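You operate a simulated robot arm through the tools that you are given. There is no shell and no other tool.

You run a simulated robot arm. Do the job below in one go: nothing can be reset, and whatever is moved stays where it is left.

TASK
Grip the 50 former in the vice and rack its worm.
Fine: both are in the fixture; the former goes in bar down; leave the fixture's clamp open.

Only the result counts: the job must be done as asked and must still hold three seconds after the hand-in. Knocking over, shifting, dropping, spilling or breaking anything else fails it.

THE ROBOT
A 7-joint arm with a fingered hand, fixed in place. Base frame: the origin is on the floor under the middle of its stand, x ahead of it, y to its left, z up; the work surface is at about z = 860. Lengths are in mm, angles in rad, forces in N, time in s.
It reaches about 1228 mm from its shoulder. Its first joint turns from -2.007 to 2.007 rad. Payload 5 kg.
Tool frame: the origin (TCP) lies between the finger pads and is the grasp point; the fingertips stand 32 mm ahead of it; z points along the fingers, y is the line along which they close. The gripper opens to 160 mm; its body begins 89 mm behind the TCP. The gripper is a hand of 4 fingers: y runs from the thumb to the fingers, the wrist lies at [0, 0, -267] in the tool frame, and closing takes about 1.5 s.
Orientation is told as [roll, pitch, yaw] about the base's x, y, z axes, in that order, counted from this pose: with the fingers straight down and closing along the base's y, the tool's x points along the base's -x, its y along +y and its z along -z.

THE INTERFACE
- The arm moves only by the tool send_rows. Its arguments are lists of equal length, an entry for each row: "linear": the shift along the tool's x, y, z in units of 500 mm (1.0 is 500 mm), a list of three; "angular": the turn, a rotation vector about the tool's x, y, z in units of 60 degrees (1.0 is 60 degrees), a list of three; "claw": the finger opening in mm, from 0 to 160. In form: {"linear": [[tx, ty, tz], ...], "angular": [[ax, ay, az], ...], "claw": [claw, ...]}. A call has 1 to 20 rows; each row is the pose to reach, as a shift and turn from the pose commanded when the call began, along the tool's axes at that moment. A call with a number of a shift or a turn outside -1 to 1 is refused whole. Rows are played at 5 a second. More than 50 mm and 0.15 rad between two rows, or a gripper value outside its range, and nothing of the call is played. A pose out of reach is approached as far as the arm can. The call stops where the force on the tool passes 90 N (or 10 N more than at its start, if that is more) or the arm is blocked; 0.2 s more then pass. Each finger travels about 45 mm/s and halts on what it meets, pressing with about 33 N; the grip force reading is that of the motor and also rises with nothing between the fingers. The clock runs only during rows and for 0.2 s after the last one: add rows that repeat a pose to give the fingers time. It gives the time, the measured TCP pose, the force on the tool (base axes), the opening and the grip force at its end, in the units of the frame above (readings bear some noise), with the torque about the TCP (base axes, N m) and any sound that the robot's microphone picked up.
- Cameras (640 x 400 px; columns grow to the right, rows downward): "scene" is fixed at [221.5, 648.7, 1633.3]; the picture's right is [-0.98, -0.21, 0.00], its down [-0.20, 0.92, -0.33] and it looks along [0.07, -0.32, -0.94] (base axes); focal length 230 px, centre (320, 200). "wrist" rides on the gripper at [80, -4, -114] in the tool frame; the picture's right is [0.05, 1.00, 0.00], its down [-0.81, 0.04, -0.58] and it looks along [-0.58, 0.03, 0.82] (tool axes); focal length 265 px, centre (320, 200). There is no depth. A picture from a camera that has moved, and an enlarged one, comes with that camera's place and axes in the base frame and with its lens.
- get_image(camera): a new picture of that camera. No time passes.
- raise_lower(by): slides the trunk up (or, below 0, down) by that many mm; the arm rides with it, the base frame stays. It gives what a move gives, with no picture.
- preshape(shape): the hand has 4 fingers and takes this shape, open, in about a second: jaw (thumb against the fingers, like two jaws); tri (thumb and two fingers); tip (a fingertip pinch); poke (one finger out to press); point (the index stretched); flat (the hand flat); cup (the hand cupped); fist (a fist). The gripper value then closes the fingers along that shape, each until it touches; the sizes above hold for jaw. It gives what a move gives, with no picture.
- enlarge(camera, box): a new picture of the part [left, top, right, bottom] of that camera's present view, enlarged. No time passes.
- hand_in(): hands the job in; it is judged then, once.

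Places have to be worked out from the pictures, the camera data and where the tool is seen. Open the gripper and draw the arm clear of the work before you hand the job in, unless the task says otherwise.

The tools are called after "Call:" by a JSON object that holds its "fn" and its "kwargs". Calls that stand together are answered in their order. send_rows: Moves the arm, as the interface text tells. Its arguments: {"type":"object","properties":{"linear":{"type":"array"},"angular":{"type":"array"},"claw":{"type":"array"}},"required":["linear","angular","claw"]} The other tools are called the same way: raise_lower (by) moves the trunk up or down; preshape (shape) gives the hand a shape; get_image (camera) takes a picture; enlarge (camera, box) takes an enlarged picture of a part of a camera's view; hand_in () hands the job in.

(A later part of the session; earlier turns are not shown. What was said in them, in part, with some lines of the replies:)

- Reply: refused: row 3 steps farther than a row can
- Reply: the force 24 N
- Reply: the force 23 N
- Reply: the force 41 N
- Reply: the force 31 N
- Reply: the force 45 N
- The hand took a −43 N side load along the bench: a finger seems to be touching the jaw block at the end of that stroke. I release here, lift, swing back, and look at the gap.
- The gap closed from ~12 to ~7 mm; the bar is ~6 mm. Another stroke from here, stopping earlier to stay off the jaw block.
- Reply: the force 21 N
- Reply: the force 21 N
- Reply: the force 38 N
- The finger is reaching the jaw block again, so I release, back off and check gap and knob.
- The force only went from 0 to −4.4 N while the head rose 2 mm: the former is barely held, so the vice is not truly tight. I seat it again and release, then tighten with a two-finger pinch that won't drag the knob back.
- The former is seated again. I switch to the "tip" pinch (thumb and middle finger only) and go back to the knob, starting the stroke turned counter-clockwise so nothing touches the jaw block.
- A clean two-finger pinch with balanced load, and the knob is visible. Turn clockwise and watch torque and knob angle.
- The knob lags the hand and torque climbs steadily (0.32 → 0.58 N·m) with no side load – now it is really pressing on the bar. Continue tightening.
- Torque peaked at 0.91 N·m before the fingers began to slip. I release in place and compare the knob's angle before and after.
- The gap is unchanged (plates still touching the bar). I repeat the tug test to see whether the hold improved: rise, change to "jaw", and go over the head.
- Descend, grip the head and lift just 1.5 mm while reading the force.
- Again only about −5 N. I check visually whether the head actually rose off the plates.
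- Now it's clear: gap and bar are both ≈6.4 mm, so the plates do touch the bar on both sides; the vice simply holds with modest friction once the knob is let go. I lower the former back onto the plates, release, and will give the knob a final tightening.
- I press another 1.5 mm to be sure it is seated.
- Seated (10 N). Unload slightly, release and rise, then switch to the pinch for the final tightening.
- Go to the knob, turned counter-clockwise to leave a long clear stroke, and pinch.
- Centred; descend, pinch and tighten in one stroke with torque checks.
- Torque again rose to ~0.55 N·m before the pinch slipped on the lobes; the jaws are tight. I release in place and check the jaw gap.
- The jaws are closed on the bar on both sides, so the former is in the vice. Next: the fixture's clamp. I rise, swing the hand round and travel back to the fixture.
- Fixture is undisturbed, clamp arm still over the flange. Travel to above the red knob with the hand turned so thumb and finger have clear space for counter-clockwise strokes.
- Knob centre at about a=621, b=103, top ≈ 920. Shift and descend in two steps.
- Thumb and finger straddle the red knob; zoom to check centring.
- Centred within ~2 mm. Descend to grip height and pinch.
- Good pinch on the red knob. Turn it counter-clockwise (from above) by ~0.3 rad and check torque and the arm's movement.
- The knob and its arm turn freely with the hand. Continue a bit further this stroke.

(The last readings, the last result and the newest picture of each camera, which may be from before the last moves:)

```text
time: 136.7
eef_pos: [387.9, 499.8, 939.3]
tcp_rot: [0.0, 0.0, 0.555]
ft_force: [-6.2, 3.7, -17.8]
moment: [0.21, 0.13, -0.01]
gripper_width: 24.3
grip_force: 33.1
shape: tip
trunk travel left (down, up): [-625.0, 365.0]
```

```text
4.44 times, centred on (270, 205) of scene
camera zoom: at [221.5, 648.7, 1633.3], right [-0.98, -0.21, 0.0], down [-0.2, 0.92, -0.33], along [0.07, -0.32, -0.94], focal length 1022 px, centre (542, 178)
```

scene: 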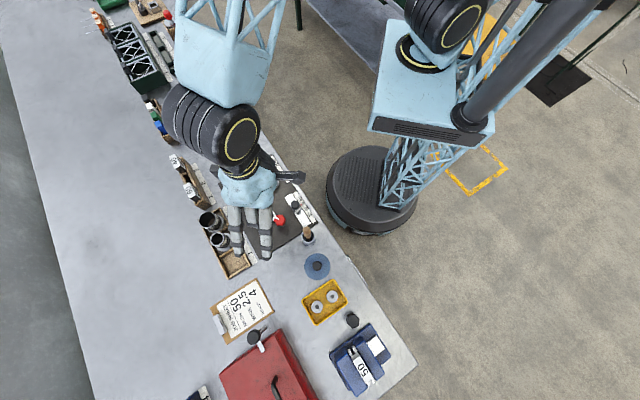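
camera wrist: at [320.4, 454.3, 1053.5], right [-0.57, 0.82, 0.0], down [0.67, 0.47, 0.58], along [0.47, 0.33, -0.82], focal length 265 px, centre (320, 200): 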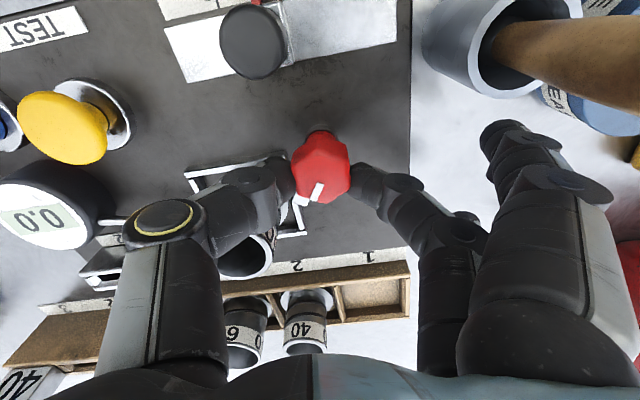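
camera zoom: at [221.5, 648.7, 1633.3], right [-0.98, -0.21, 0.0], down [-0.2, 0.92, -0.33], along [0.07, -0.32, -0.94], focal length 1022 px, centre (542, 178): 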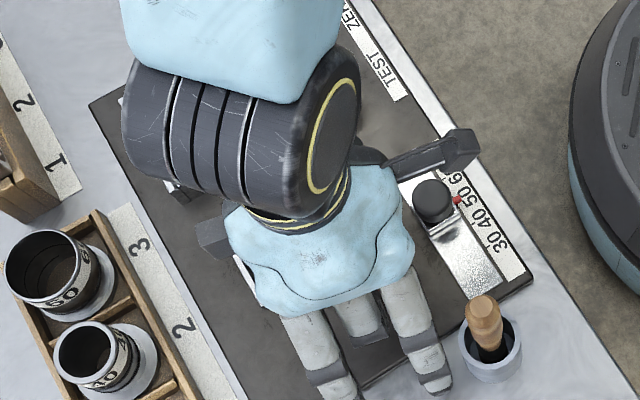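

About 0.46 rad done and the arm is moving off the flange. I release, swing back, regrip and repeat.

Call:
{"fn": "send_rows", "kwargs": {"linear": [[0, 0, 0], [0, 0, 0], [0, 0, 0], [0, 0, 0], [0, 0, 0], [0, 0, 0], [0, 0, 0], [0, 0, 0], [0, 0, 0], [0, 0, 0], [0, 0, 0], [0, 0, 0], [0, 0, 0], [0, 0, 0], [0, 0, 0]], "angular": [[0, 0, 0], [0, 0, 0], [0, 0, 0], [0, 0, 0], [0, 0, 0.09], [0, 0, 0.18], [0, 0, 0.27], [0, 0, 0.36], [0, 0, 0.44], [0, 0, 0.44], [0, 0, 0.44], [0, 0, 0.44], [0, 0, 0.44], [0, 0, 0.44], [0, 0, 0.44]], "claw": [20, 40, 60, 60, 60, 60, 60, 60, 60, 45, 30, 15, 5, 0, 0]}}

Call:
{"fn": "enlarge", "kwargs": {"camera": "wrist", "box": [230, 90, 410, 260]}}

Call:
{"fn": "send_rows", "kwargs": {"linear": [[0, 0, 0], [0, 0, 0], [0, 0, 0], [0, 0, 0], [0, 0, 0], [0, 0, 0]], "angular": [[0, 0, -0.09], [0, 0, -0.18], [0, 0, -0.27], [0, 0, -0.36], [0, 0, -0.44], [0, 0, -0.44]], "claw": [0, 0, 0, 0, 0, 0]}}

Call:
{"fn": "enlarge", "kwargs": {"camera": "wrist", "box": [230, 90, 410, 260]}}

```text
time: 139.9
eef_pos: [388.4, 499.4, 939.7]
tcp_rot: [-0.001, -0.001, 0.092]
ft_force: [2.7, 0.3, -4.1]
moment: [0.05, -0.05, 0.04]
gripper_width: 25.5
grip_force: 32.9
shape: tip
trunk travel left (down, up): [-625.0, 365.0]
```

```text
2.35 times, centred on (320, 175) of wrist
camera zoom: at [307.4, 486.9, 1054.7], right [-0.14, 0.99, 0.0], down [0.81, 0.12, 0.58], along [0.57, 0.08, -0.82], focal length 624 px, centre (320, 259)
```

zoom: 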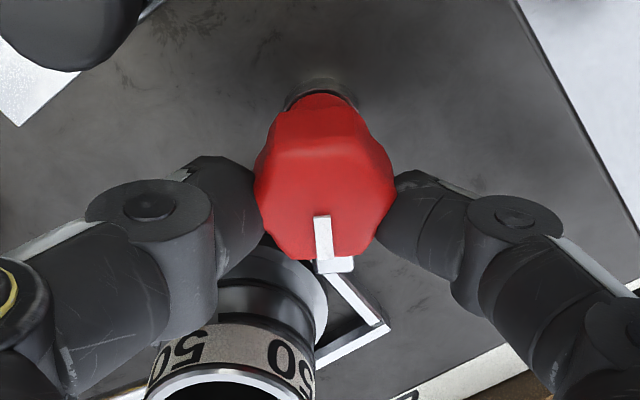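

```text
time: 141.3
eef_pos: [389.0, 500.1, 940.6]
tcp_rot: [0.001, 0.001, 0.553]
ft_force: [-1.8, 8.6, -0.2]
moment: [0.24, 0.08, -0.05]
gripper_width: 25.3
grip_force: 32.9
shape: tip
trunk travel left (down, up): [-625.0, 365.0]
```

```text
2.35 times, centred on (320, 175) of wrist
camera zoom: at [320.7, 454.2, 1054.6], right [-0.57, 0.82, 0.0], down [0.67, 0.47, 0.58], along [0.47, 0.33, -0.82], focal length 624 px, centre (320, 259)
```

zoom: 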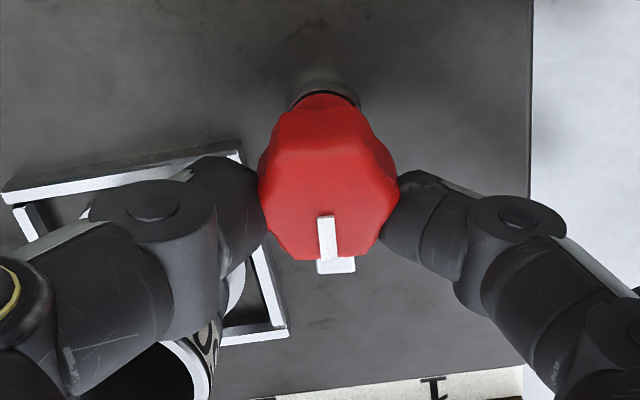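

Two strokes done (~0.85 rad); low torque, so no stop yet. Repeat for a third stroke.

Call:
{"fn": "send_rows", "kwargs": {"linear": [[0, 0, 0], [0, 0, 0], [0, 0, 0], [0, 0, 0], [0, 0, 0], [0, 0, 0], [0, 0, 0], [0, 0, 0], [0, 0, 0], [0, 0, 0], [0, 0, 0], [0, 0, 0], [0, 0, 0], [0, 0, 0], [0, 0, 0]], "angular": [[0, 0, 0], [0, 0, 0], [0, 0, 0], [0, 0, 0], [0, 0, 0.09], [0, 0, 0.18], [0, 0, 0.27], [0, 0, 0.36], [0, 0, 0.44], [0, 0, 0.44], [0, 0, 0.44], [0, 0, 0.44], [0, 0, 0.44], [0, 0, 0.44], [0, 0, 0.44]], "claw": [20, 40, 60, 60, 60, 60, 60, 60, 60, 45, 30, 15, 5, 0, 0]}}

Call:
{"fn": "send_rows", "kwargs": {"linear": [[0, 0, 0], [0, 0, 0], [0, 0, 0], [0, 0, 0], [0, 0, 0], [0, 0, 0]], "angular": [[0, 0, -0.09], [0, 0, -0.18], [0, 0, -0.27], [0, 0, -0.36], [0, 0, -0.44], [0, 0, -0.44]], "claw": [0, 0, 0, 0, 0, 0]}}

Call:
{"fn": "enlarge", "kwargs": {"camera": "wrist", "box": [230, 90, 410, 260]}}

```text
time: 144.5
eef_pos: [389.6, 498.2, 939.7]
tcp_rot: [0.0, 0.0, 0.092]
ft_force: [1.0, -0.1, -4.5]
moment: [-0.01, -0.06, 0.0]
gripper_width: 25.3
grip_force: 32.9
shape: tip
trunk travel left (down, up): [-625.0, 365.0]
```

```text
time: 145.9
eef_pos: [388.5, 499.3, 940.0]
tcp_rot: [-0.001, 0.001, 0.554]
ft_force: [-1.4, 9.5, -0.7]
moment: [0.32, 0.08, -0.04]
gripper_width: 24.7
grip_force: 33.4
shape: tip
trunk travel left (down, up): [-625.0, 365.0]
```

```text
2.35 times, centred on (320, 175) of wrist
camera zoom: at [320.4, 454.2, 1054.6], right [-0.57, 0.82, 0.0], down [0.67, 0.47, 0.58], along [0.47, 0.33, -0.82], focal length 624 px, centre (320, 259)
```

zoom: 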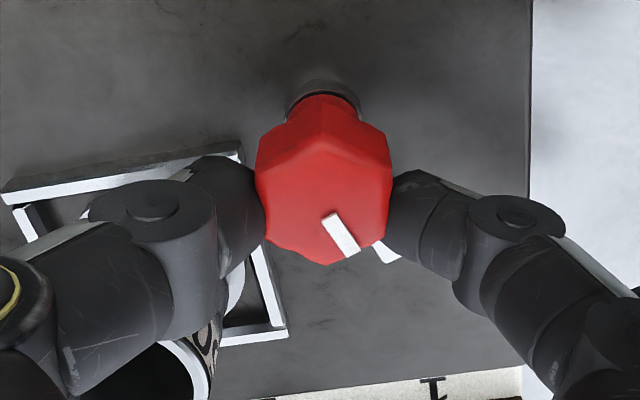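

Around 1.3 rad now. A fourth stroke should bring it to about a quarter turn; I watch for a stop.

Call:
{"fn": "send_rows", "kwargs": {"linear": [[0, 0, 0], [0, 0, 0], [0, 0, 0], [0, 0, 0], [0, 0, 0], [0, 0, 0], [0, 0, 0], [0, 0, 0], [0, 0, 0], [0, 0, 0], [0, 0, 0], [0, 0, 0], [0, 0, 0], [0, 0, 0], [0, 0, 0]], "angular": [[0, 0, 0], [0, 0, 0], [0, 0, 0], [0, 0, 0], [0, 0, 0.09], [0, 0, 0.18], [0, 0, 0.27], [0, 0, 0.36], [0, 0, 0.44], [0, 0, 0.44], [0, 0, 0.44], [0, 0, 0.44], [0, 0, 0.44], [0, 0, 0.44], [0, 0, 0.44]], "claw": [20, 40, 60, 60, 60, 60, 60, 60, 60, 45, 30, 15, 5, 0, 0]}}

Call:
{"fn": "send_rows", "kwargs": {"linear": [[0, 0, 0], [0, 0, 0], [0, 0, 0], [0, 0, 0]], "angular": [[0, 0, -0.08], [0, 0, -0.16], [0, 0, -0.24], [0, 0, -0.24]], "claw": [0, 0, 0, 0]}}

Call:
{"fn": "enlarge", "kwargs": {"camera": "wrist", "box": [230, 90, 410, 260]}}

```text
time: 149.1
eef_pos: [388.0, 498.1, 941.1]
tcp_rot: [0.0, 0.0, 0.095]
ft_force: [1.6, 0.0, -3.8]
moment: [0.02, -0.09, 0.02]
gripper_width: 25.5
grip_force: 32.8
shape: tip
trunk travel left (down, up): [-625.0, 365.0]
```

```text
time: 150.1
eef_pos: [388.2, 499.3, 940.6]
tcp_rot: [0.001, 0.0, 0.346]
ft_force: [7.0, 6.5, -3.3]
moment: [0.19, -0.14, -0.48]
gripper_width: 25.1
grip_force: 33.0
shape: tip
trunk travel left (down, up): [-625.0, 365.0]
```

```text
2.35 times, centred on (320, 175) of wrist
camera zoom: at [312.7, 468.7, 1054.8], right [-0.39, 0.92, 0.0], down [0.75, 0.32, 0.58], along [0.53, 0.22, -0.82], focal length 624 px, centre (320, 259)
```

zoom: 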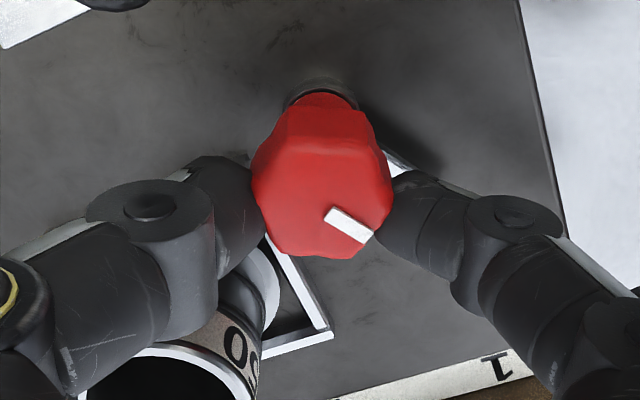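

Torque has risen to 0.48 N·m, possibly the clamp's end stop. I turn a touch further to confirm.

Call:
{"fn": "send_rows", "kwargs": {"linear": [[0, 0, 0], [0, 0, 0], [0, 0, 0]], "angular": [[0, 0, -0.06], [0, 0, -0.12], [0, 0, -0.12]], "claw": [0, 0, 0]}}

Call:
{"fn": "enlarge", "kwargs": {"camera": "wrist", "box": [230, 90, 410, 260]}}

```text
time: 150.9
eef_pos: [390.3, 501.0, 940.4]
tcp_rot: [0.001, -0.002, 0.47]
ft_force: [17.0, 14.3, -1.0]
moment: [0.35, -0.35, -0.6]
gripper_width: 24.6
grip_force: 32.9
shape: tip
trunk travel left (down, up): [-625.0, 365.0]
```

```text
2.35 times, centred on (320, 175) of wrist
camera zoom: at [318.2, 460.2, 1054.7], right [-0.5, 0.87, 0.0], down [0.71, 0.41, 0.58], along [0.5, 0.29, -0.82], focal length 624 px, centre (320, 259)
```

zoom: 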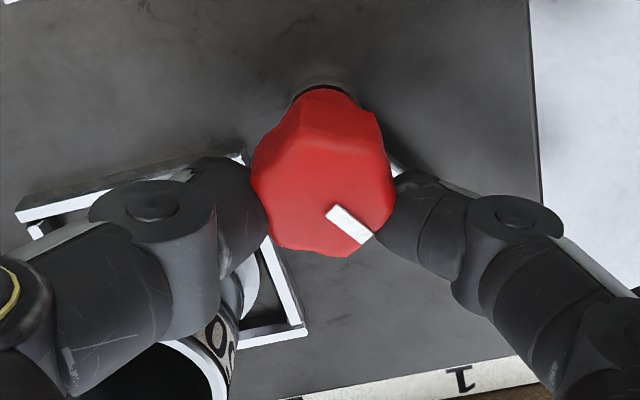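

Torque is levelling at a stop. I release and rise to inspect the clamp.

Call:
{"fn": "send_rows", "kwargs": {"linear": [[0, 0, 0], [0, 0, 0], [0, 0, 0], [0, 0, 0], [0, 0, -0.04], [0, 0, -0.12], [0, 0, -0.2], [0, 0, -0.28], [0, 0, -0.36], [0, 0, -0.36]], "angular": [[0, 0, 0], [0, 0, 0], [0, 0, 0], [0, 0, 0], [0, 0, 0], [0, 0, 0], [0, 0, 0], [0, 0, 0], [0, 0, 0], [0, 0, 0]], "claw": [20, 40, 60, 60, 60, 60, 60, 60, 60, 60]}}

Call:
{"fn": "get_image", "kwargs": {"camera": "wrist"}}

Call:
{"fn": "enlarge", "kwargs": {"camera": "wrist", "box": [250, 60, 390, 200]}}

```text
time: 153.1
eef_pos: [389.2, 499.6, 1121.2]
tcp_rot: [-0.002, 0.001, 0.472]
ft_force: [-0.6, 0.9, -1.1]
moment: [-0.04, 0.04, 0.01]
gripper_width: 59.4
grip_force: 0.1
shape: tip
trunk travel left (down, up): [-625.0, 365.0]
```

```text
taken
camera wrist: at [316.9, 460.5, 1233.6], right [-0.5, 0.87, 0.0], down [0.71, 0.41, 0.58], along [0.5, 0.29, -0.82], focal length 265 px, centre (320, 200)
```

wrist: 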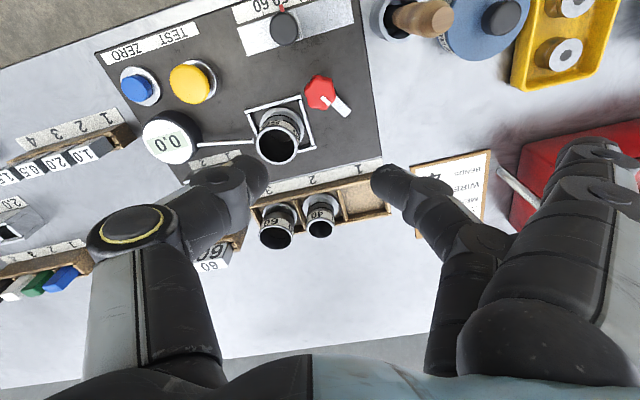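

```text
2.86 times, centred on (320, 130) of wrist
camera zoom: at [316.9, 460.5, 1233.6], right [-0.5, 0.87, 0.0], down [0.71, 0.41, 0.58], along [0.5, 0.29, -0.82], focal length 758 px, centre (320, 400)
```

zoom: 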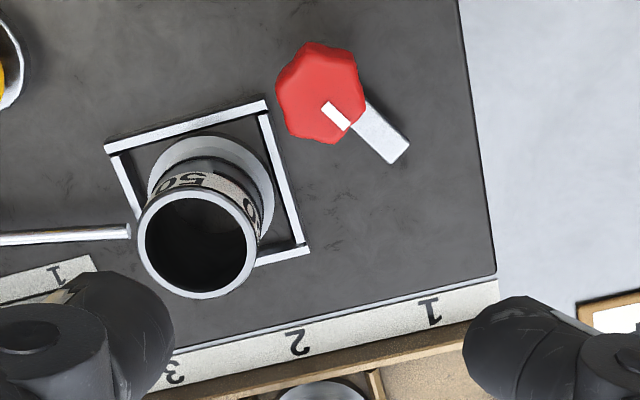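

The clamp arm has swung ~91° clear of the worm and stays there; the worm is still in its nest. Now switch to "jaw", turn to close along near–far with the three fingers on the far side, and go over the worm.

Call:
{"fn": "preshape", "kwargs": {"shape": "jaw"}}

Call:
{"fn": "send_rows", "kwargs": {"linear": [[-0.014, -0.012, 0], [-0.028, -0.024, 0], [-0.042, -0.037, 0], [-0.056, -0.05, 0], [-0.07, -0.062, 0], [-0.084, -0.074, 0], [-0.098, -0.086, 0], [-0.111, -0.0982, 0], [-0.111, -0.0982, 0]], "angular": [[0, 0, 0.125], [0, 0, 0.25], [0, 0, 0.375], [0, 0, 0.5], [0, 0, 0.625], [0, 0, 0.75], [0, 0, 0.875], [0, 0, 1.0], [0, 0, 1.0]], "claw": [150, 130, 110, 100, 100, 100, 100, 100, 100]}}

Call:
{"fn": "send_rows", "kwargs": {"linear": [[0, 0, 0], [0, 0, 0], [0, 0, 0]], "angular": [[0, 0, 0.12], [0, 0, 0.234], [0, 0, 0.234]], "claw": [100, 100, 100]}}

Call:
{"fn": "get_image", "kwargs": {"camera": "wrist"}}

Call:
{"fn": "enlarge", "kwargs": {"camera": "wrist", "box": [250, 60, 390, 180]}}

```text
time: 154.0
eef_pos: [388.7, 499.0, 1118.9]
tcp_rot: [-0.001, 0.0, 0.47]
ft_force: [0.0, 0.2, -0.2]
moment: [-0.03, 0.0, 0.0]
gripper_width: 159.9
grip_force: 0.0
shape: jaw
trunk travel left (down, up): [-625.0, 365.0]
```

```text
time: 156.0
eef_pos: [460.4, 481.1, 1122.3]
tcp_rot: [0.0, -0.001, -0.577]
ft_force: [0.2, 0.1, -0.6]
moment: [0.0, 0.05, 0.05]
gripper_width: 100.5
grip_force: 0.1
shape: jaw
trunk travel left (down, up): [-625.0, 365.0]
```

```text
time: 156.8
eef_pos: [460.4, 481.6, 1120.7]
tcp_rot: [-0.001, 0.0, -0.821]
ft_force: [0.1, 0.8, -0.7]
moment: [-0.03, 0.01, 0.02]
gripper_width: 100.6
grip_force: 0.2
shape: jaw
trunk travel left (down, up): [-625.0, 365.0]
```

```text
taken
camera wrist: at [401.1, 536.6, 1235.0], right [0.7, 0.72, 0.0], down [0.58, -0.57, 0.58], along [0.41, -0.4, -0.82], focal length 265 px, centre (320, 200)
```

wrist: 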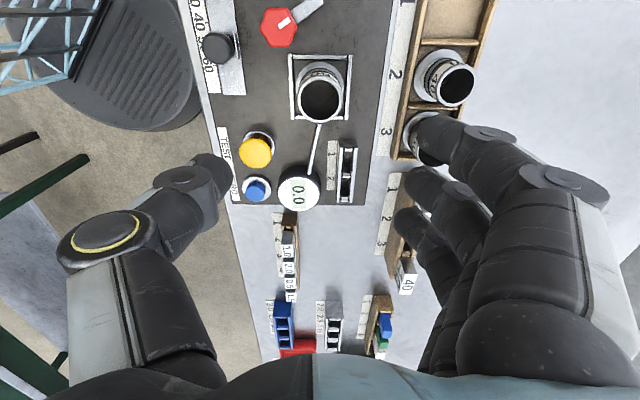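

```text
3.33 times, centred on (320, 120) of wrist
camera zoom: at [401.1, 536.6, 1235.0], right [0.7, 0.72, 0.0], down [0.58, -0.57, 0.58], along [0.41, -0.4, -0.82], focal length 885 px, centre (320, 467)
```

zoom: 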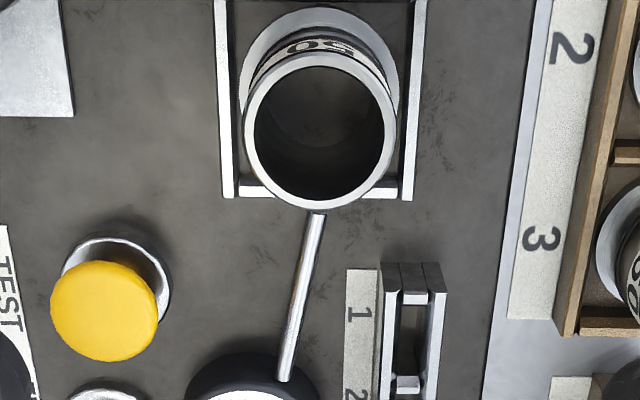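

I'm centred over the worm. Before gripping, I check the worm rack's wall height and slot 1 from both cameras so I know how high on the barrel to grip.

Call:
{"fn": "enlarge", "kwargs": {"camera": "scene", "box": [195, 200, 265, 285]}}

Call:
{"fn": "enlarge", "kwargs": {"camera": "wrist", "box": [385, 0, 505, 130]}}

```text
4.71 times, centred on (230, 242) of scene
camera zoom: at [221.5, 648.7, 1633.3], right [-0.98, -0.21, 0.0], down [-0.2, 0.92, -0.33], along [0.07, -0.32, -0.94], focal length 1082 px, centre (744, 0)
```

zoom: 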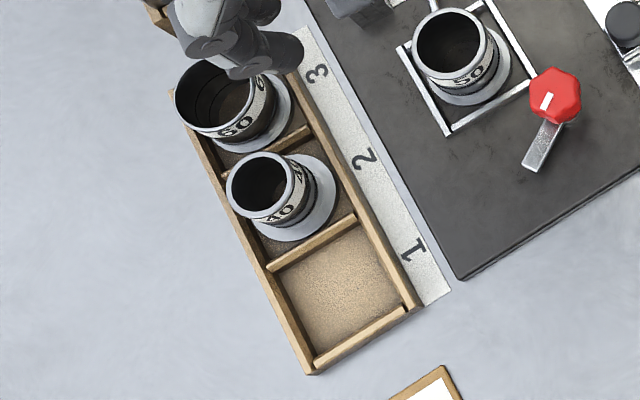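

```text
3.08 times, centred on (445, 65) of wrist
camera zoom: at [401.1, 536.6, 1235.0], right [0.7, 0.72, 0.0], down [0.58, -0.57, 0.58], along [0.41, -0.4, -0.82], focal length 817 px, centre (-65, 615)
```

zoom: 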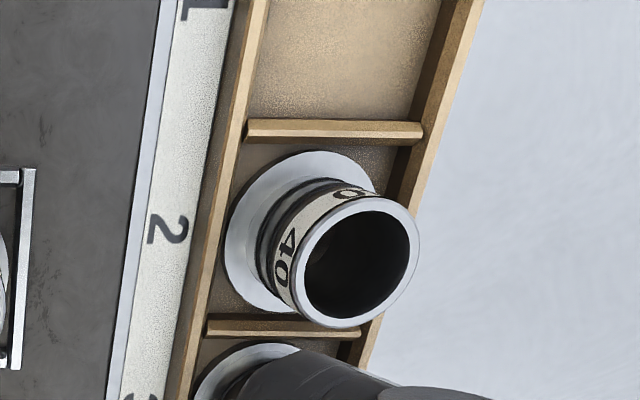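

Rack walls are low (~15–18 mm), slot 1 is about 67×70 mm for a ~62 mm flange. I grip the worm fairly high on its barrel: descend to TCP ≈ 924.

Call:
{"fn": "send_rows", "kwargs": {"linear": [[0, 0, 0.08], [0, 0, 0.16], [0, 0, 0.24], [0, 0, 0.3], [0, 0, 0.35], [0, 0, 0.38], [0, 0, 0.394], [0, 0, 0.394]], "angular": [[0, 0, 0], [0, 0, 0], [0, 0, 0], [0, 0, 0], [0, 0, 0], [0, 0, 0], [0, 0, 0], [0, 0, 0]], "claw": [100, 100, 100, 95, 90, 90, 90, 90]}}

Call:
{"fn": "get_image", "kwargs": {"camera": "wrist"}}

Call:
{"fn": "enlarge", "kwargs": {"camera": "scene", "box": [210, 160, 330, 250]}}

```text
time: 158.6
eef_pos: [458.6, 480.8, 924.0]
tcp_rot: [0.0, 0.001, -0.821]
ft_force: [1.2, 0.1, 0.4]
moment: [0.01, -0.03, 0.02]
gripper_width: 90.7
grip_force: 0.0
shape: jaw
trunk travel left (down, up): [-625.0, 365.0]
```

```text
taken
camera wrist: at [400.3, 536.5, 1038.1], right [0.7, 0.72, 0.0], down [0.59, -0.57, 0.58], along [0.41, -0.4, -0.82], focal length 265 px, centre (320, 200)
```

wrist: 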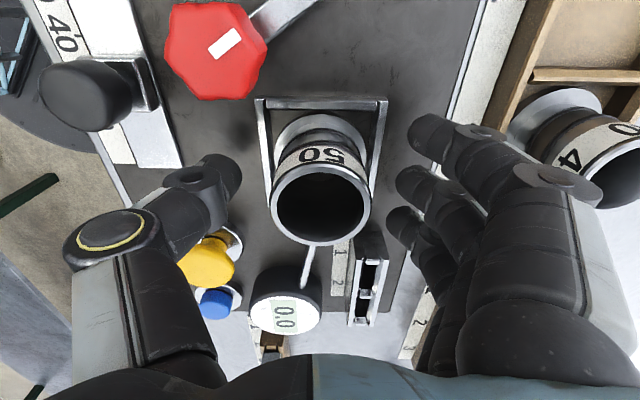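

```text
4.44 times, centred on (270, 205) of scene
camera zoom: at [221.5, 648.7, 1633.3], right [-0.98, -0.21, 0.0], down [-0.2, 0.92, -0.33], along [0.07, -0.32, -0.94], focal length 1022 px, centre (542, 178)
```

zoom: 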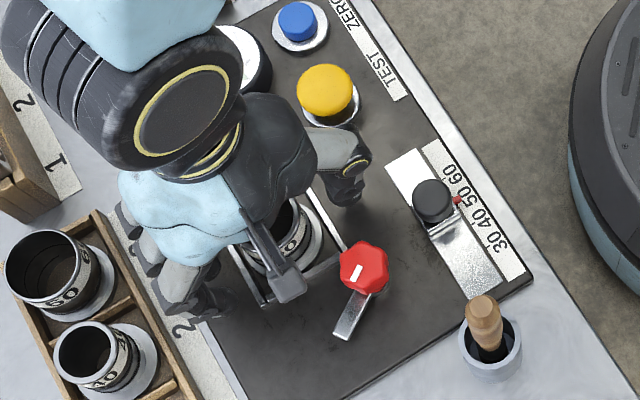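

Both sides clear. Close on the barrel.

Call:
{"fn": "send_rows", "kwargs": {"linear": [[0, 0, 0], [0, 0, 0], [0, 0, 0], [0, 0, 0], [0, 0, 0], [0, 0, 0], [0, 0, 0], [0, 0, 0]], "angular": [[0, 0, 0], [0, 0, 0], [0, 0, 0], [0, 0, 0], [0, 0, 0], [0, 0, 0], [0, 0, 0], [0, 0, 0]], "claw": [75, 60, 45, 30, 20, 20, 20, 20]}}

Call:
{"fn": "get_image", "kwargs": {"camera": "wrist"}}

Call:
{"fn": "enlarge", "kwargs": {"camera": "wrist", "box": [220, 80, 440, 270]}}

```text
time: 160.4
eef_pos: [459.4, 479.9, 923.7]
tcp_rot: [0.001, 0.001, -0.82]
ft_force: [0.2, 0.1, 0.2]
moment: [-0.03, -0.01, 0.01]
gripper_width: 31.8
grip_force: 33.1
shape: jaw
trunk travel left (down, up): [-625.0, 365.0]
```

```text
taken
camera wrist: at [400.3, 536.4, 1037.9], right [0.7, 0.72, 0.0], down [0.59, -0.57, 0.58], along [0.41, -0.4, -0.82], focal length 265 px, centre (320, 200)
```

wrist: 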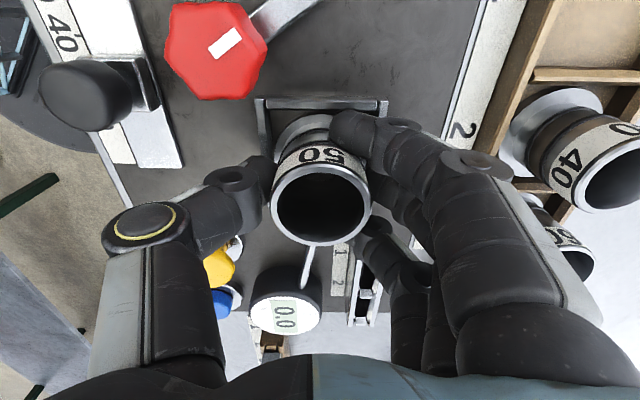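

```text
2.11 times, centred on (330, 175) of wrist
camera zoom: at [400.3, 536.4, 1037.9], right [0.7, 0.72, 0.0], down [0.59, -0.57, 0.58], along [0.41, -0.4, -0.82], focal length 559 px, centre (299, 253)
```

zoom: 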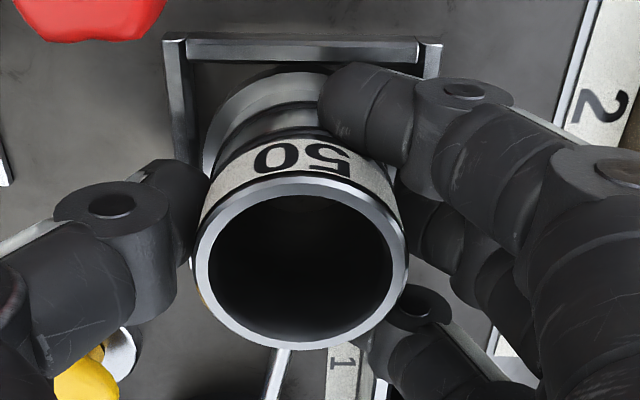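

Balanced grip at 33 N. Lift slowly straight up 40 mm.

Call:
{"fn": "send_rows", "kwargs": {"linear": [[0, 0, -0.01], [0, 0, -0.02], [0, 0, -0.035], [0, 0, -0.05], [0, 0, -0.065], [0, 0, -0.08], [0, 0, -0.08]], "angular": [[0, 0, 0], [0, 0, 0], [0, 0, 0], [0, 0, 0], [0, 0, 0], [0, 0, 0], [0, 0, 0]], "claw": [20, 20, 20, 20, 20, 20, 20]}}

Call:
{"fn": "get_image", "kwargs": {"camera": "wrist"}}

Call:
{"fn": "enlarge", "kwargs": {"camera": "scene", "box": [210, 160, 330, 250]}}

```text
time: 162.0
eef_pos: [458.7, 480.7, 962.8]
tcp_rot: [0.001, -0.001, -0.823]
ft_force: [0.1, 0.4, -3.7]
moment: [0.02, -0.01, 0.0]
gripper_width: 31.5
grip_force: 33.3
shape: jaw
trunk travel left (down, up): [-625.0, 365.0]
```

```text
taken
camera wrist: at [399.7, 537.1, 1077.6], right [0.7, 0.72, 0.0], down [0.59, -0.57, 0.58], along [0.41, -0.4, -0.82], focal length 265 px, centre (320, 200)
```

wrist: 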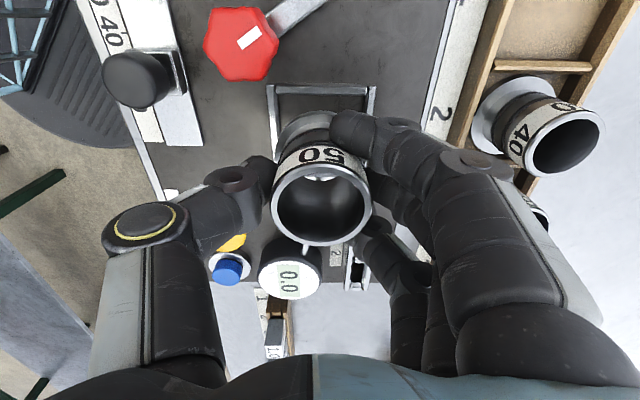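

```text
4.44 times, centred on (270, 205) of scene
camera zoom: at [221.5, 648.7, 1633.3], right [-0.98, -0.21, 0.0], down [-0.2, 0.92, -0.33], along [0.07, -0.32, -0.94], focal length 1022 px, centre (542, 178)
```

zoom: 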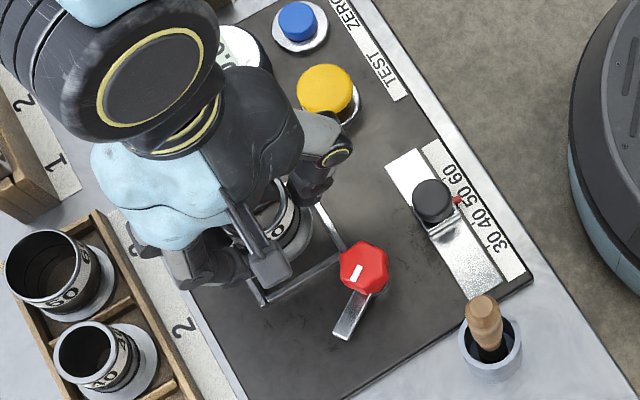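

Worm is free (3.7 N). Rise and carry it over rack slot 1.

Call:
{"fn": "send_rows", "kwargs": {"linear": [[0, 0, -0.05], [0, 0, -0.11], [0, 0.02, -0.17], [0.03, 0.06, -0.2], [0.07, 0.12, -0.2], [0.11, 0.18, -0.2], [0.15, 0.24, -0.2], [0.19, 0.294, -0.2], [0.19, 0.294, -0.2]], "angular": [[0, 0, 0], [0, 0, 0], [0, 0, 0], [0, 0, 0], [0, 0, 0], [0, 0, 0], [0, 0, 0], [0, 0, 0], [0, 0, 0]], "claw": [20, 20, 20, 20, 20, 20, 20, 20, 20]}}

Call:
{"fn": "get_image", "kwargs": {"camera": "wrist"}}

Call:
{"fn": "enlarge", "kwargs": {"camera": "wrist", "box": [220, 20, 420, 190]}}

Call:
{"fn": "get_image", "kwargs": {"camera": "scene"}}

```text
time: 164.0
eef_pos: [504.0, 650.2, 1064.7]
tcp_rot: [0.0, 0.0, -0.823]
ft_force: [0.1, -0.5, -2.5]
moment: [0.03, -0.01, 0.02]
gripper_width: 31.6
grip_force: 32.9
shape: jaw
trunk travel left (down, up): [-625.0, 365.0]
```

```text
taken
camera wrist: at [444.4, 705.9, 1178.1], right [0.7, 0.72, 0.0], down [0.59, -0.57, 0.58], along [0.41, -0.4, -0.82], focal length 265 px, centre (320, 200)
```

wrist: 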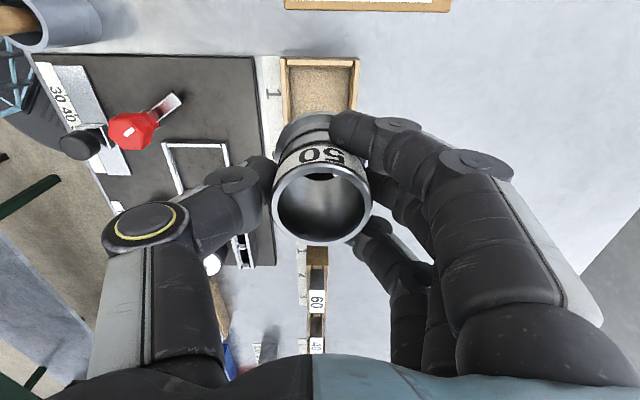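

```text
2.35 times, centred on (320, 105) of wrist
camera zoom: at [444.4, 705.9, 1178.1], right [0.7, 0.72, 0.0], down [0.59, -0.57, 0.58], along [0.41, -0.4, -0.82], focal length 624 px, centre (320, 424)
```

zoom: 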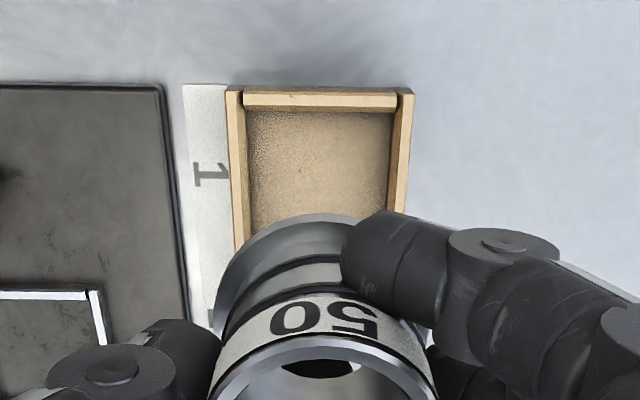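

```text
taken
```

scene: 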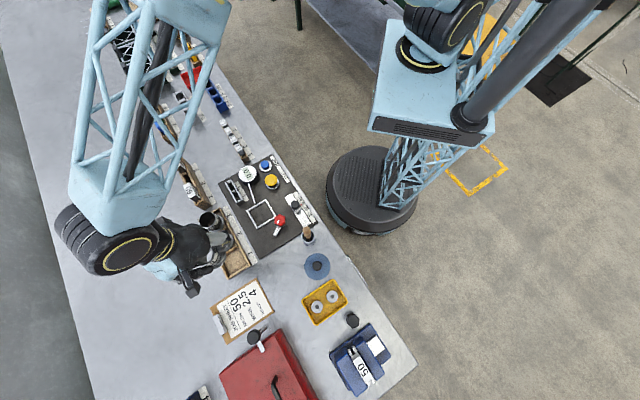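

Slot 1 (inner walls a≈777–842, +b wall at ≈166) is centred almost exactly under the worm. Lower to just above the walls and check.

Call:
{"fn": "send_rows", "kwargs": {"linear": [[0, 0, 0.05], [0, 0, 0.1], [0, 0, 0.15], [0, 0, 0.19], [0, 0, 0.22], [0, 0, 0.24], [0, 0, 0.24]], "angular": [[0, 0, 0], [0, 0, 0], [0, 0, 0], [0, 0, 0], [0, 0, 0], [0, 0, 0], [0, 0, 0]], "claw": [20, 20, 20, 20, 20, 20, 20]}}

Call:
{"fn": "get_image", "kwargs": {"camera": "wrist"}}

Call:
{"fn": "enlarge", "kwargs": {"camera": "wrist", "box": [220, 20, 420, 220]}}

Call:
{"fn": "enlarge", "kwargs": {"camera": "scene", "box": [190, 200, 270, 290]}}

```text
time: 165.6
eef_pos: [502.3, 648.7, 942.5]
tcp_rot: [-0.001, 0.0, -0.823]
ft_force: [-0.5, -0.3, -4.3]
moment: [0.03, -0.01, 0.01]
gripper_width: 31.5
grip_force: 32.9
shape: jaw
trunk travel left (down, up): [-625.0, 365.0]
```

```text
taken
camera wrist: at [443.1, 705.8, 1056.3], right [0.7, 0.72, 0.0], down [0.59, -0.57, 0.58], along [0.41, -0.4, -0.82], focal length 265 px, centre (320, 200)
```

wrist: 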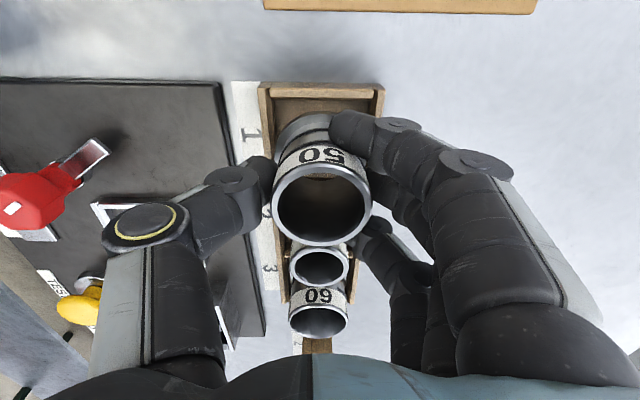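

```text
2.00 times, centred on (320, 120) of wrist
camera zoom: at [443.1, 705.8, 1056.3], right [0.7, 0.72, 0.0], down [0.59, -0.57, 0.58], along [0.41, -0.4, -0.82], focal length 531 px, centre (320, 360)
```

zoom: 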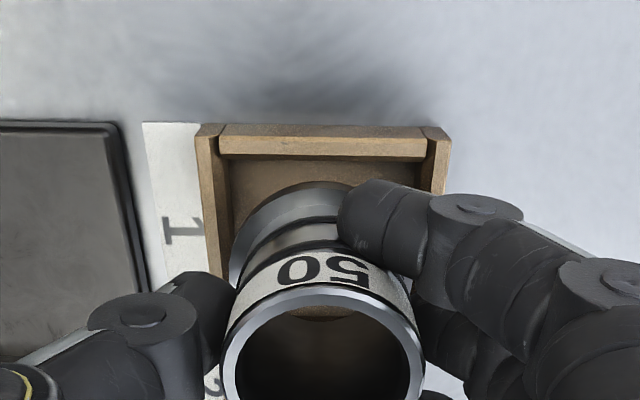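

```text
4.44 times, centred on (230, 245) of scene
camera zoom: at [221.5, 648.7, 1633.3], right [-0.98, -0.21, 0.0], down [-0.2, 0.92, -0.33], along [0.07, -0.32, -0.94], focal length 1022 px, centre (720, 0)
```

zoom: 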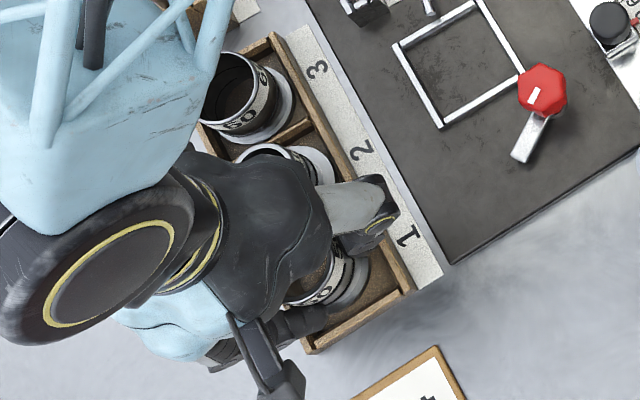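

The flange is centred over the slot with ~3 mm clearance all round. Lower gently to the rack floor, watching the force.

Call:
{"fn": "send_rows", "kwargs": {"linear": [[0, 0, 0.006], [0, 0, 0.012], [0, 0, 0.018], [0, 0, 0.024], [0, 0, 0.028], [0, 0, 0.028]], "angular": [[0, 0, 0], [0, 0, 0], [0, 0, 0], [0, 0, 0], [0, 0, 0], [0, 0, 0]], "claw": [20, 20, 20, 20, 20, 20]}}

Call:
{"fn": "enlarge", "kwargs": {"camera": "wrist", "box": [220, 20, 420, 220]}}

```text
time: 167.0
eef_pos: [502.5, 649.6, 929.5]
tcp_rot: [0.001, -0.001, -0.823]
ft_force: [0.5, 0.5, -4.5]
moment: [0.0, -0.01, 0.03]
gripper_width: 31.5
grip_force: 32.9
shape: jaw
trunk travel left (down, up): [-625.0, 365.0]
```

```text
2.00 times, centred on (320, 120) of wrist
camera zoom: at [443.6, 705.9, 1043.4], right [0.7, 0.72, 0.0], down [0.59, -0.57, 0.58], along [0.41, -0.4, -0.82], focal length 531 px, centre (320, 360)
```

zoom: 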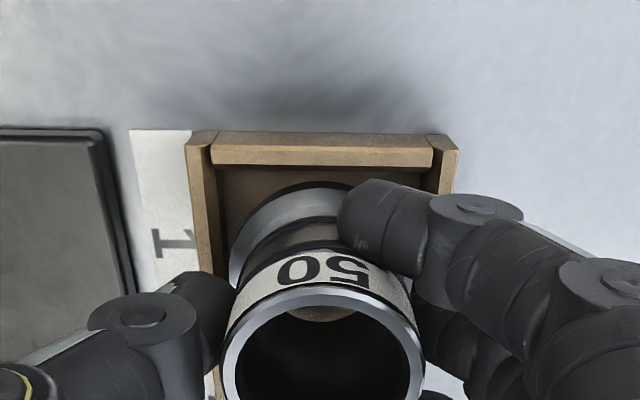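

Flange is between the walls, no contact. Continue down in small steps.

Call:
{"fn": "send_rows", "kwargs": {"linear": [[0, 0, 0.004], [0, 0, 0.008], [0, 0, 0.012], [0, 0, 0.012]], "angular": [[0, 0, 0], [0, 0, 0], [0, 0, 0], [0, 0, 0]], "claw": [20, 20, 20, 20]}}

Call:
{"fn": "send_rows", "kwargs": {"linear": [[0, 0, 0.003], [0, 0, 0.006], [0, 0, 0.006]], "angular": [[0, 0, 0], [0, 0, 0], [0, 0, 0]], "claw": [20, 20, 20]}}

```text
time: 168.0
eef_pos: [502.8, 649.7, 923.3]
tcp_rot: [0.0, 0.001, -0.822]
ft_force: [0.1, -0.6, -4.0]
moment: [-0.03, -0.01, -0.01]
gripper_width: 31.4
grip_force: 33.0
shape: jaw
trunk travel left (down, up): [-625.0, 365.0]
```

```text
time: 168.8
eef_pos: [503.1, 650.4, 920.8]
tcp_rot: [0.0, 0.001, -0.822]
ft_force: [0.3, 0.5, -3.1]
moment: [-0.02, 0.01, -0.02]
gripper_width: 31.5
grip_force: 32.9
shape: jaw
trunk travel left (down, up): [-625.0, 365.0]
```

Still hanging free (−3 to −4 N). A few more millimetres.

Call:
{"fn": "send_rows", "kwargs": {"linear": [[0, 0, 0.003], [0, 0, 0.006], [0, 0, 0.006]], "angular": [[0, 0, 0], [0, 0, 0], [0, 0, 0]], "claw": [20, 20, 20]}}

Call:
{"fn": "enlarge", "kwargs": {"camera": "wrist", "box": [220, 20, 420, 220]}}

```text
time: 169.6
eef_pos: [502.0, 650.5, 918.9]
tcp_rot: [0.001, 0.0, -0.822]
ft_force: [-0.9, -0.3, -3.7]
moment: [-0.03, 0.01, 0.0]
gripper_width: 31.4
grip_force: 32.3
shape: jaw
trunk travel left (down, up): [-625.0, 365.0]
```

```text
2.00 times, centred on (320, 120) of wrist
camera zoom: at [442.9, 706.7, 1032.1], right [0.7, 0.72, 0.0], down [0.59, -0.57, 0.58], along [0.41, -0.4, -0.82], focal length 531 px, centre (320, 360)
```

zoom: 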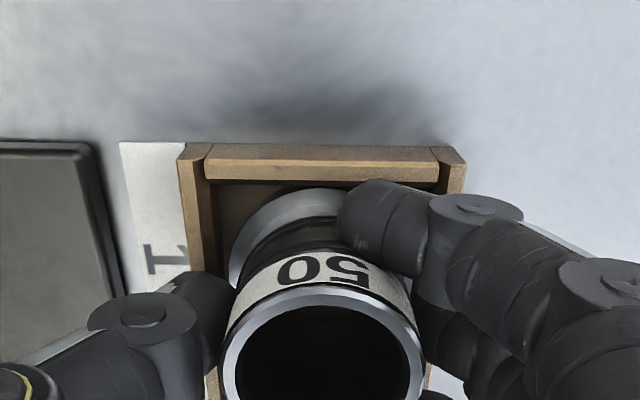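

Not quite down. Continue 2–3 mm at a time.

Call:
{"fn": "send_rows", "kwargs": {"linear": [[0, 0, 0.002], [0, 0, 0.004], [0, 0, 0.004]], "angular": [[0, 0, 0], [0, 0, 0], [0, 0, 0]], "claw": [20, 20, 20]}}

Call:
{"fn": "send_rows", "kwargs": {"linear": [[0, 0, 0.002], [0, 0, 0.004], [0, 0, 0.004]], "angular": [[0, 0, 0], [0, 0, 0], [0, 0, 0]], "claw": [20, 20, 20]}}

```text
time: 170.4
eef_pos: [501.4, 650.6, 915.1]
tcp_rot: [0.0, 0.002, -0.821]
ft_force: [-0.2, 0.6, -3.1]
moment: [0.01, -0.08, 0.03]
gripper_width: 31.5
grip_force: 32.7
shape: jaw
trunk travel left (down, up): [-625.0, 365.0]
```

```text
time: 171.2
eef_pos: [502.0, 650.9, 915.4]
tcp_rot: [0.002, -0.001, -0.822]
ft_force: [-2.1, 0.6, 10.0]
moment: [0.03, 0.0, -0.01]
gripper_width: 31.6
grip_force: 32.9
shape: jaw
trunk travel left (down, up): [-625.0, 365.0]
```

The worm has touched the rack floor (+10 N). Unload slightly and open the fingers.

Call:
{"fn": "send_rows", "kwargs": {"linear": [[0, 0, -0.002], [0, 0, -0.003], [0, 0, -0.003], [0, 0, -0.003], [0, 0, -0.003], [0, 0, -0.003], [0, 0, -0.003], [0, 0, -0.003]], "angular": [[0, 0, 0], [0, 0, 0], [0, 0, 0], [0, 0, 0], [0, 0, 0], [0, 0, 0], [0, 0, 0], [0, 0, 0]], "claw": [20, 20, 35, 50, 65, 80, 85, 85]}}

Call:
{"fn": "get_image", "kwargs": {"camera": "wrist"}}

Call:
{"fn": "enlarge", "kwargs": {"camera": "wrist", "box": [220, 20, 420, 260]}}

```text
time: 173.0
eef_pos: [502.6, 650.3, 916.2]
tcp_rot: [0.0, 0.0, -0.821]
ft_force: [0.5, 0.0, -0.5]
moment: [-0.01, 0.01, -0.02]
gripper_width: 84.0
grip_force: 0.0
shape: jaw
trunk travel left (down, up): [-625.0, 365.0]
```

```text
taken
camera wrist: at [443.1, 706.3, 1029.1], right [0.7, 0.72, 0.0], down [0.59, -0.57, 0.58], along [0.41, -0.4, -0.82], focal length 265 px, centre (320, 200)
```

wrist: 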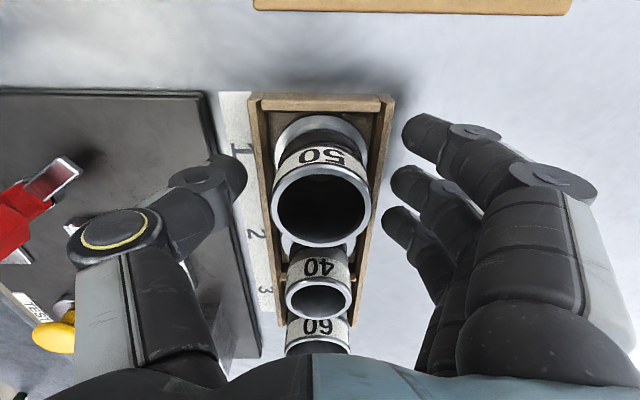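

```text
1.67 times, centred on (320, 140) of wrist
camera zoom: at [443.1, 706.3, 1029.1], right [0.7, 0.72, 0.0], down [0.59, -0.57, 0.58], along [0.41, -0.4, -0.82], focal length 442 px, centre (320, 300)
```

zoom: 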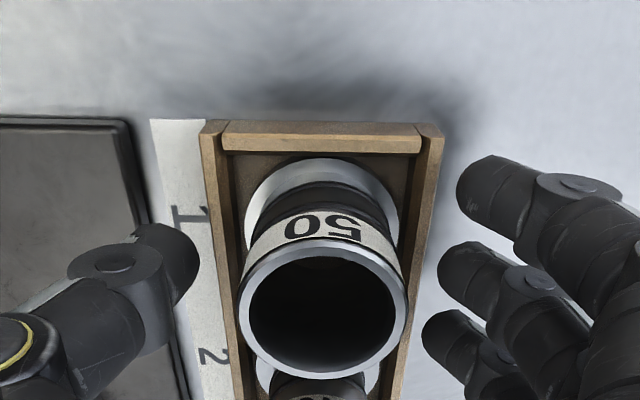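

Worm 50 stands flat in slot 1, in line with 40 and 60. Rise straight up and inspect the rack, clamp and vice.

Call:
{"fn": "send_rows", "kwargs": {"linear": [[0, 0, -0.03], [0, 0, -0.08], [0, 0, -0.15], [0, 0, -0.23], [0, 0, -0.31], [0, 0, -0.39], [0, 0, -0.44], [0, 0, -0.44]], "angular": [[0, 0, 0], [0, 0, 0], [0, 0, 0], [0, 0, 0], [0, 0, 0], [0, 0, 0], [0, 0, 0], [0, 0, 0]], "claw": [85, 85, 85, 85, 85, 85, 85, 85]}}

Call:
{"fn": "get_image", "kwargs": {"camera": "wrist"}}

Call:
{"fn": "enlarge", "kwargs": {"camera": "scene", "box": [325, 310, 405, 395]}}

Call:
{"fn": "get_image", "kwargs": {"camera": "scene"}}

```text
time: 174.8
eef_pos: [503.5, 650.8, 1134.3]
tcp_rot: [0.0, -0.001, -0.822]
ft_force: [-0.2, -0.2, -0.1]
moment: [-0.02, 0.02, 0.0]
gripper_width: 84.3
grip_force: 0.1
shape: jaw
trunk travel left (down, up): [-625.0, 365.0]
```

```text
taken
camera wrist: at [443.8, 707.2, 1248.6], right [0.7, 0.72, 0.0], down [0.59, -0.57, 0.58], along [0.41, -0.4, -0.82], focal length 265 px, centre (320, 200)
```

wrist: 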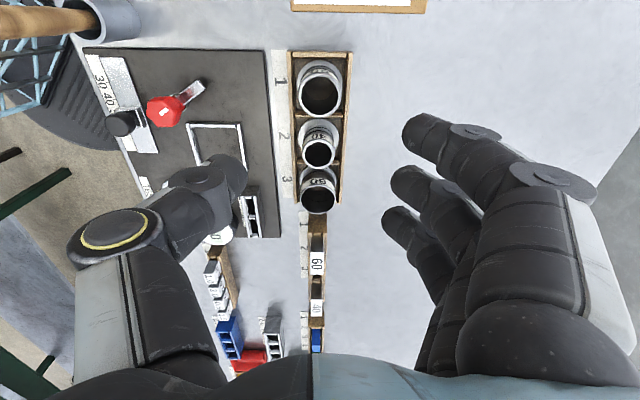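

```text
4.71 times, centred on (365, 352) of scene
camera zoom: at [221.5, 648.7, 1633.3], right [-0.98, -0.21, 0.0], down [-0.2, 0.92, -0.33], along [0.07, -0.32, -0.94], focal length 1082 px, centre (108, -518)
```

zoom: 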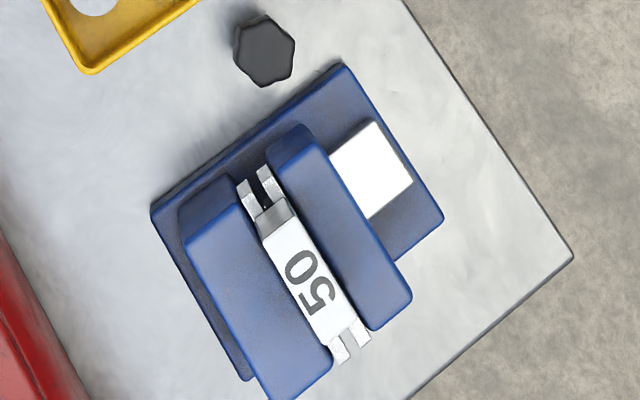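

```text
taken
```

scene: 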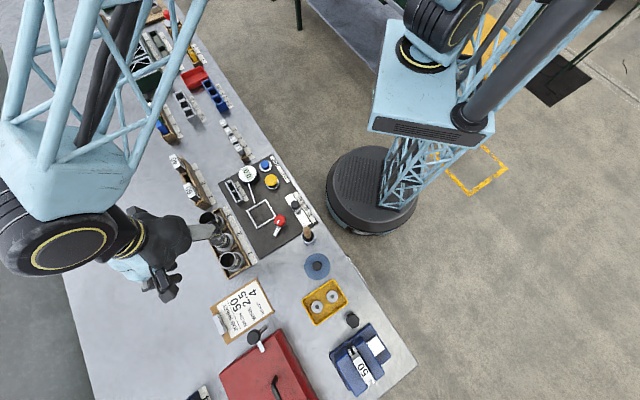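

Rack, clamp and vice all look right. I open the hand fully and draw the arm up and back off the bench.

Call:
{"fn": "send_rows", "kwargs": {"linear": [[0, -0.03, -0.05], [0, -0.1, -0.1], [0, -0.19, -0.12], [0, -0.28, -0.12], [0, -0.37, -0.12], [0, -0.46, -0.12], [0, -0.55, -0.12], [0, -0.64, -0.12], [0, -0.73, -0.12], [0, -0.8, -0.12], [0, -0.8, -0.12]], "angular": [[0, 0, 0], [0, 0, 0], [0, 0, 0], [0, 0, 0], [0, 0, 0], [0, 0, 0], [0, 0, 0], [0, 0, 0], [0, 0, 0], [0, 0, 0], [0, 0, 0]], "claw": [90, 100, 120, 140, 160, 160, 160, 160, 160, 160, 160]}}

Call:
{"fn": "get_image", "kwargs": {"camera": "scene"}}

Call:
{"fn": "enlarge", "kwargs": {"camera": "scene", "box": [190, 150, 330, 285]}}

Call:
{"fn": "enlarge", "kwargs": {"camera": "scene", "box": [290, 240, 420, 395]}}

```text
time: 177.2
eef_pos: [210.5, 379.8, 1194.7]
tcp_rot: [0.001, 0.001, -0.823]
ft_force: [0.0, 0.9, -0.1]
moment: [0.0, 0.01, 0.02]
gripper_width: 159.9
grip_force: 0.0
shape: jaw
trunk travel left (down, up): [-625.0, 365.0]
```

```text
taken
```

scene: 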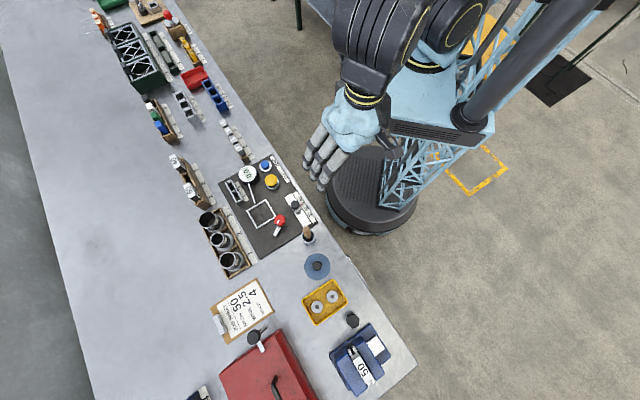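

```text
2.96 times, centred on (260, 218) of scene
camera zoom: at [221.5, 648.7, 1633.3], right [-0.98, -0.21, 0.0], down [-0.2, 0.92, -0.33], along [0.07, -0.32, -0.94], focal length 681 px, centre (498, 148)
```

zoom: 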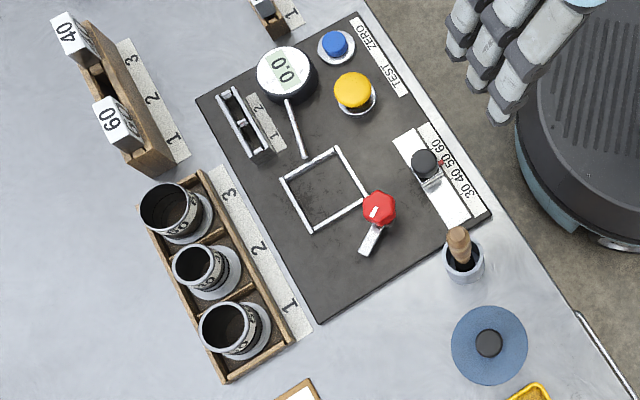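

```text
2.58 times, centred on (355, 318) of scene
camera zoom: at [221.5, 648.7, 1633.3], right [-0.98, -0.21, 0.0], down [-0.2, 0.92, -0.33], along [0.07, -0.32, -0.94], focal length 593 px, centre (230, -103)
```

zoom: 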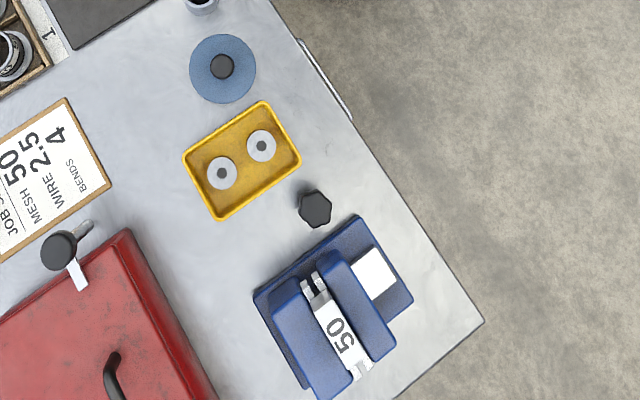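

A last close look at the vice jaws and the clamp before handing in.

Call:
{"fn": "enlarge", "kwargs": {"camera": "scene", "box": [345, 335, 385, 365]}}

Call:
{"fn": "enlarge", "kwargs": {"camera": "scene", "box": [350, 360, 390, 395]}}

```text
13.33 times, centred on (365, 350) of scene
camera zoom: at [221.5, 648.7, 1633.3], right [-0.98, -0.21, 0.0], down [-0.2, 0.92, -0.33], along [0.07, -0.32, -0.94], focal length 3066 px, centre (-280, -1800)
```

zoom: 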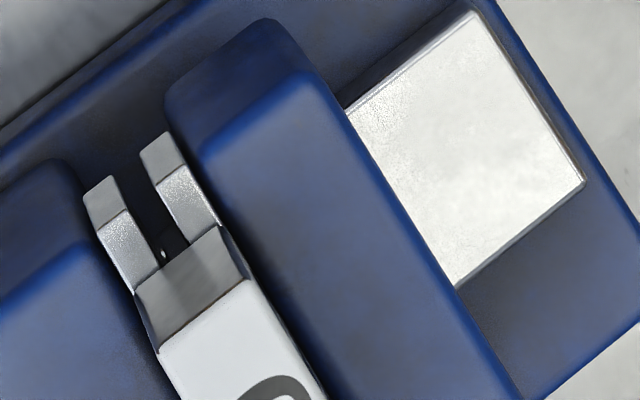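

```text
11.43 times, centred on (370, 378) of scene
camera zoom: at [221.5, 648.7, 1633.3], right [-0.98, -0.21, 0.0], down [-0.2, 0.92, -0.33], along [0.07, -0.32, -0.94], focal length 2628 px, centre (-251, -1829)
```

zoom: 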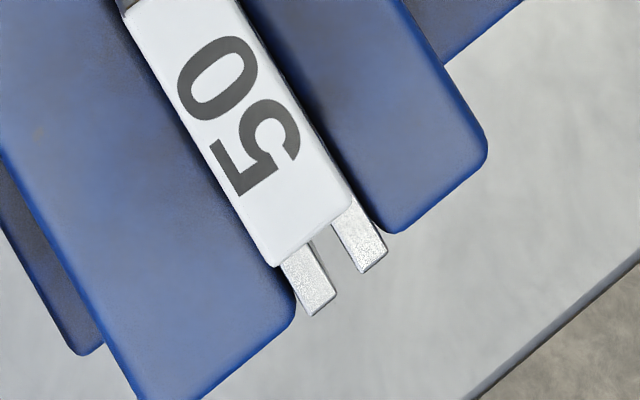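

The former sits bar-down with the vice plates closed on its bar (about 6 mm gap, matching the bar). Worm 50 is in rack slot 1, the clamp arm is swung open, everything else looks unmoved, and the open hand is clear of the bench. Handing in.

Call:
{"fn": "hand_in", "kwargs": {}}

```text
The job is handed in.
```

I put the 50 former in the vice bar down, racked its worm and handed the job in. The weak point is the vice's hold, which is light.

- **Vice:** The bar sits between the plates, with a gap of about 6 mm that matches the bar, and the head rests on top of them. In two tug tests the former slid up with only about 2.5 N of friction. I tightened the knob again after that, to about 0.56 N·m before the fingers slipped. An earlier, harder turn (0.91 N·m) had not improved the hold. I did not repeat the tug test after the last tightening.
- **Worm:** The 50 worm stands upright in slot 1 of the worm rack, next to 40 and 60.
- **Clamp:** The fixture's clamp is open, with the arm swung about 90° clear of the nest.
- **Everything else:** Nothing else on the bench looks moved in the final pictures. The hand is open and clear of the bench.
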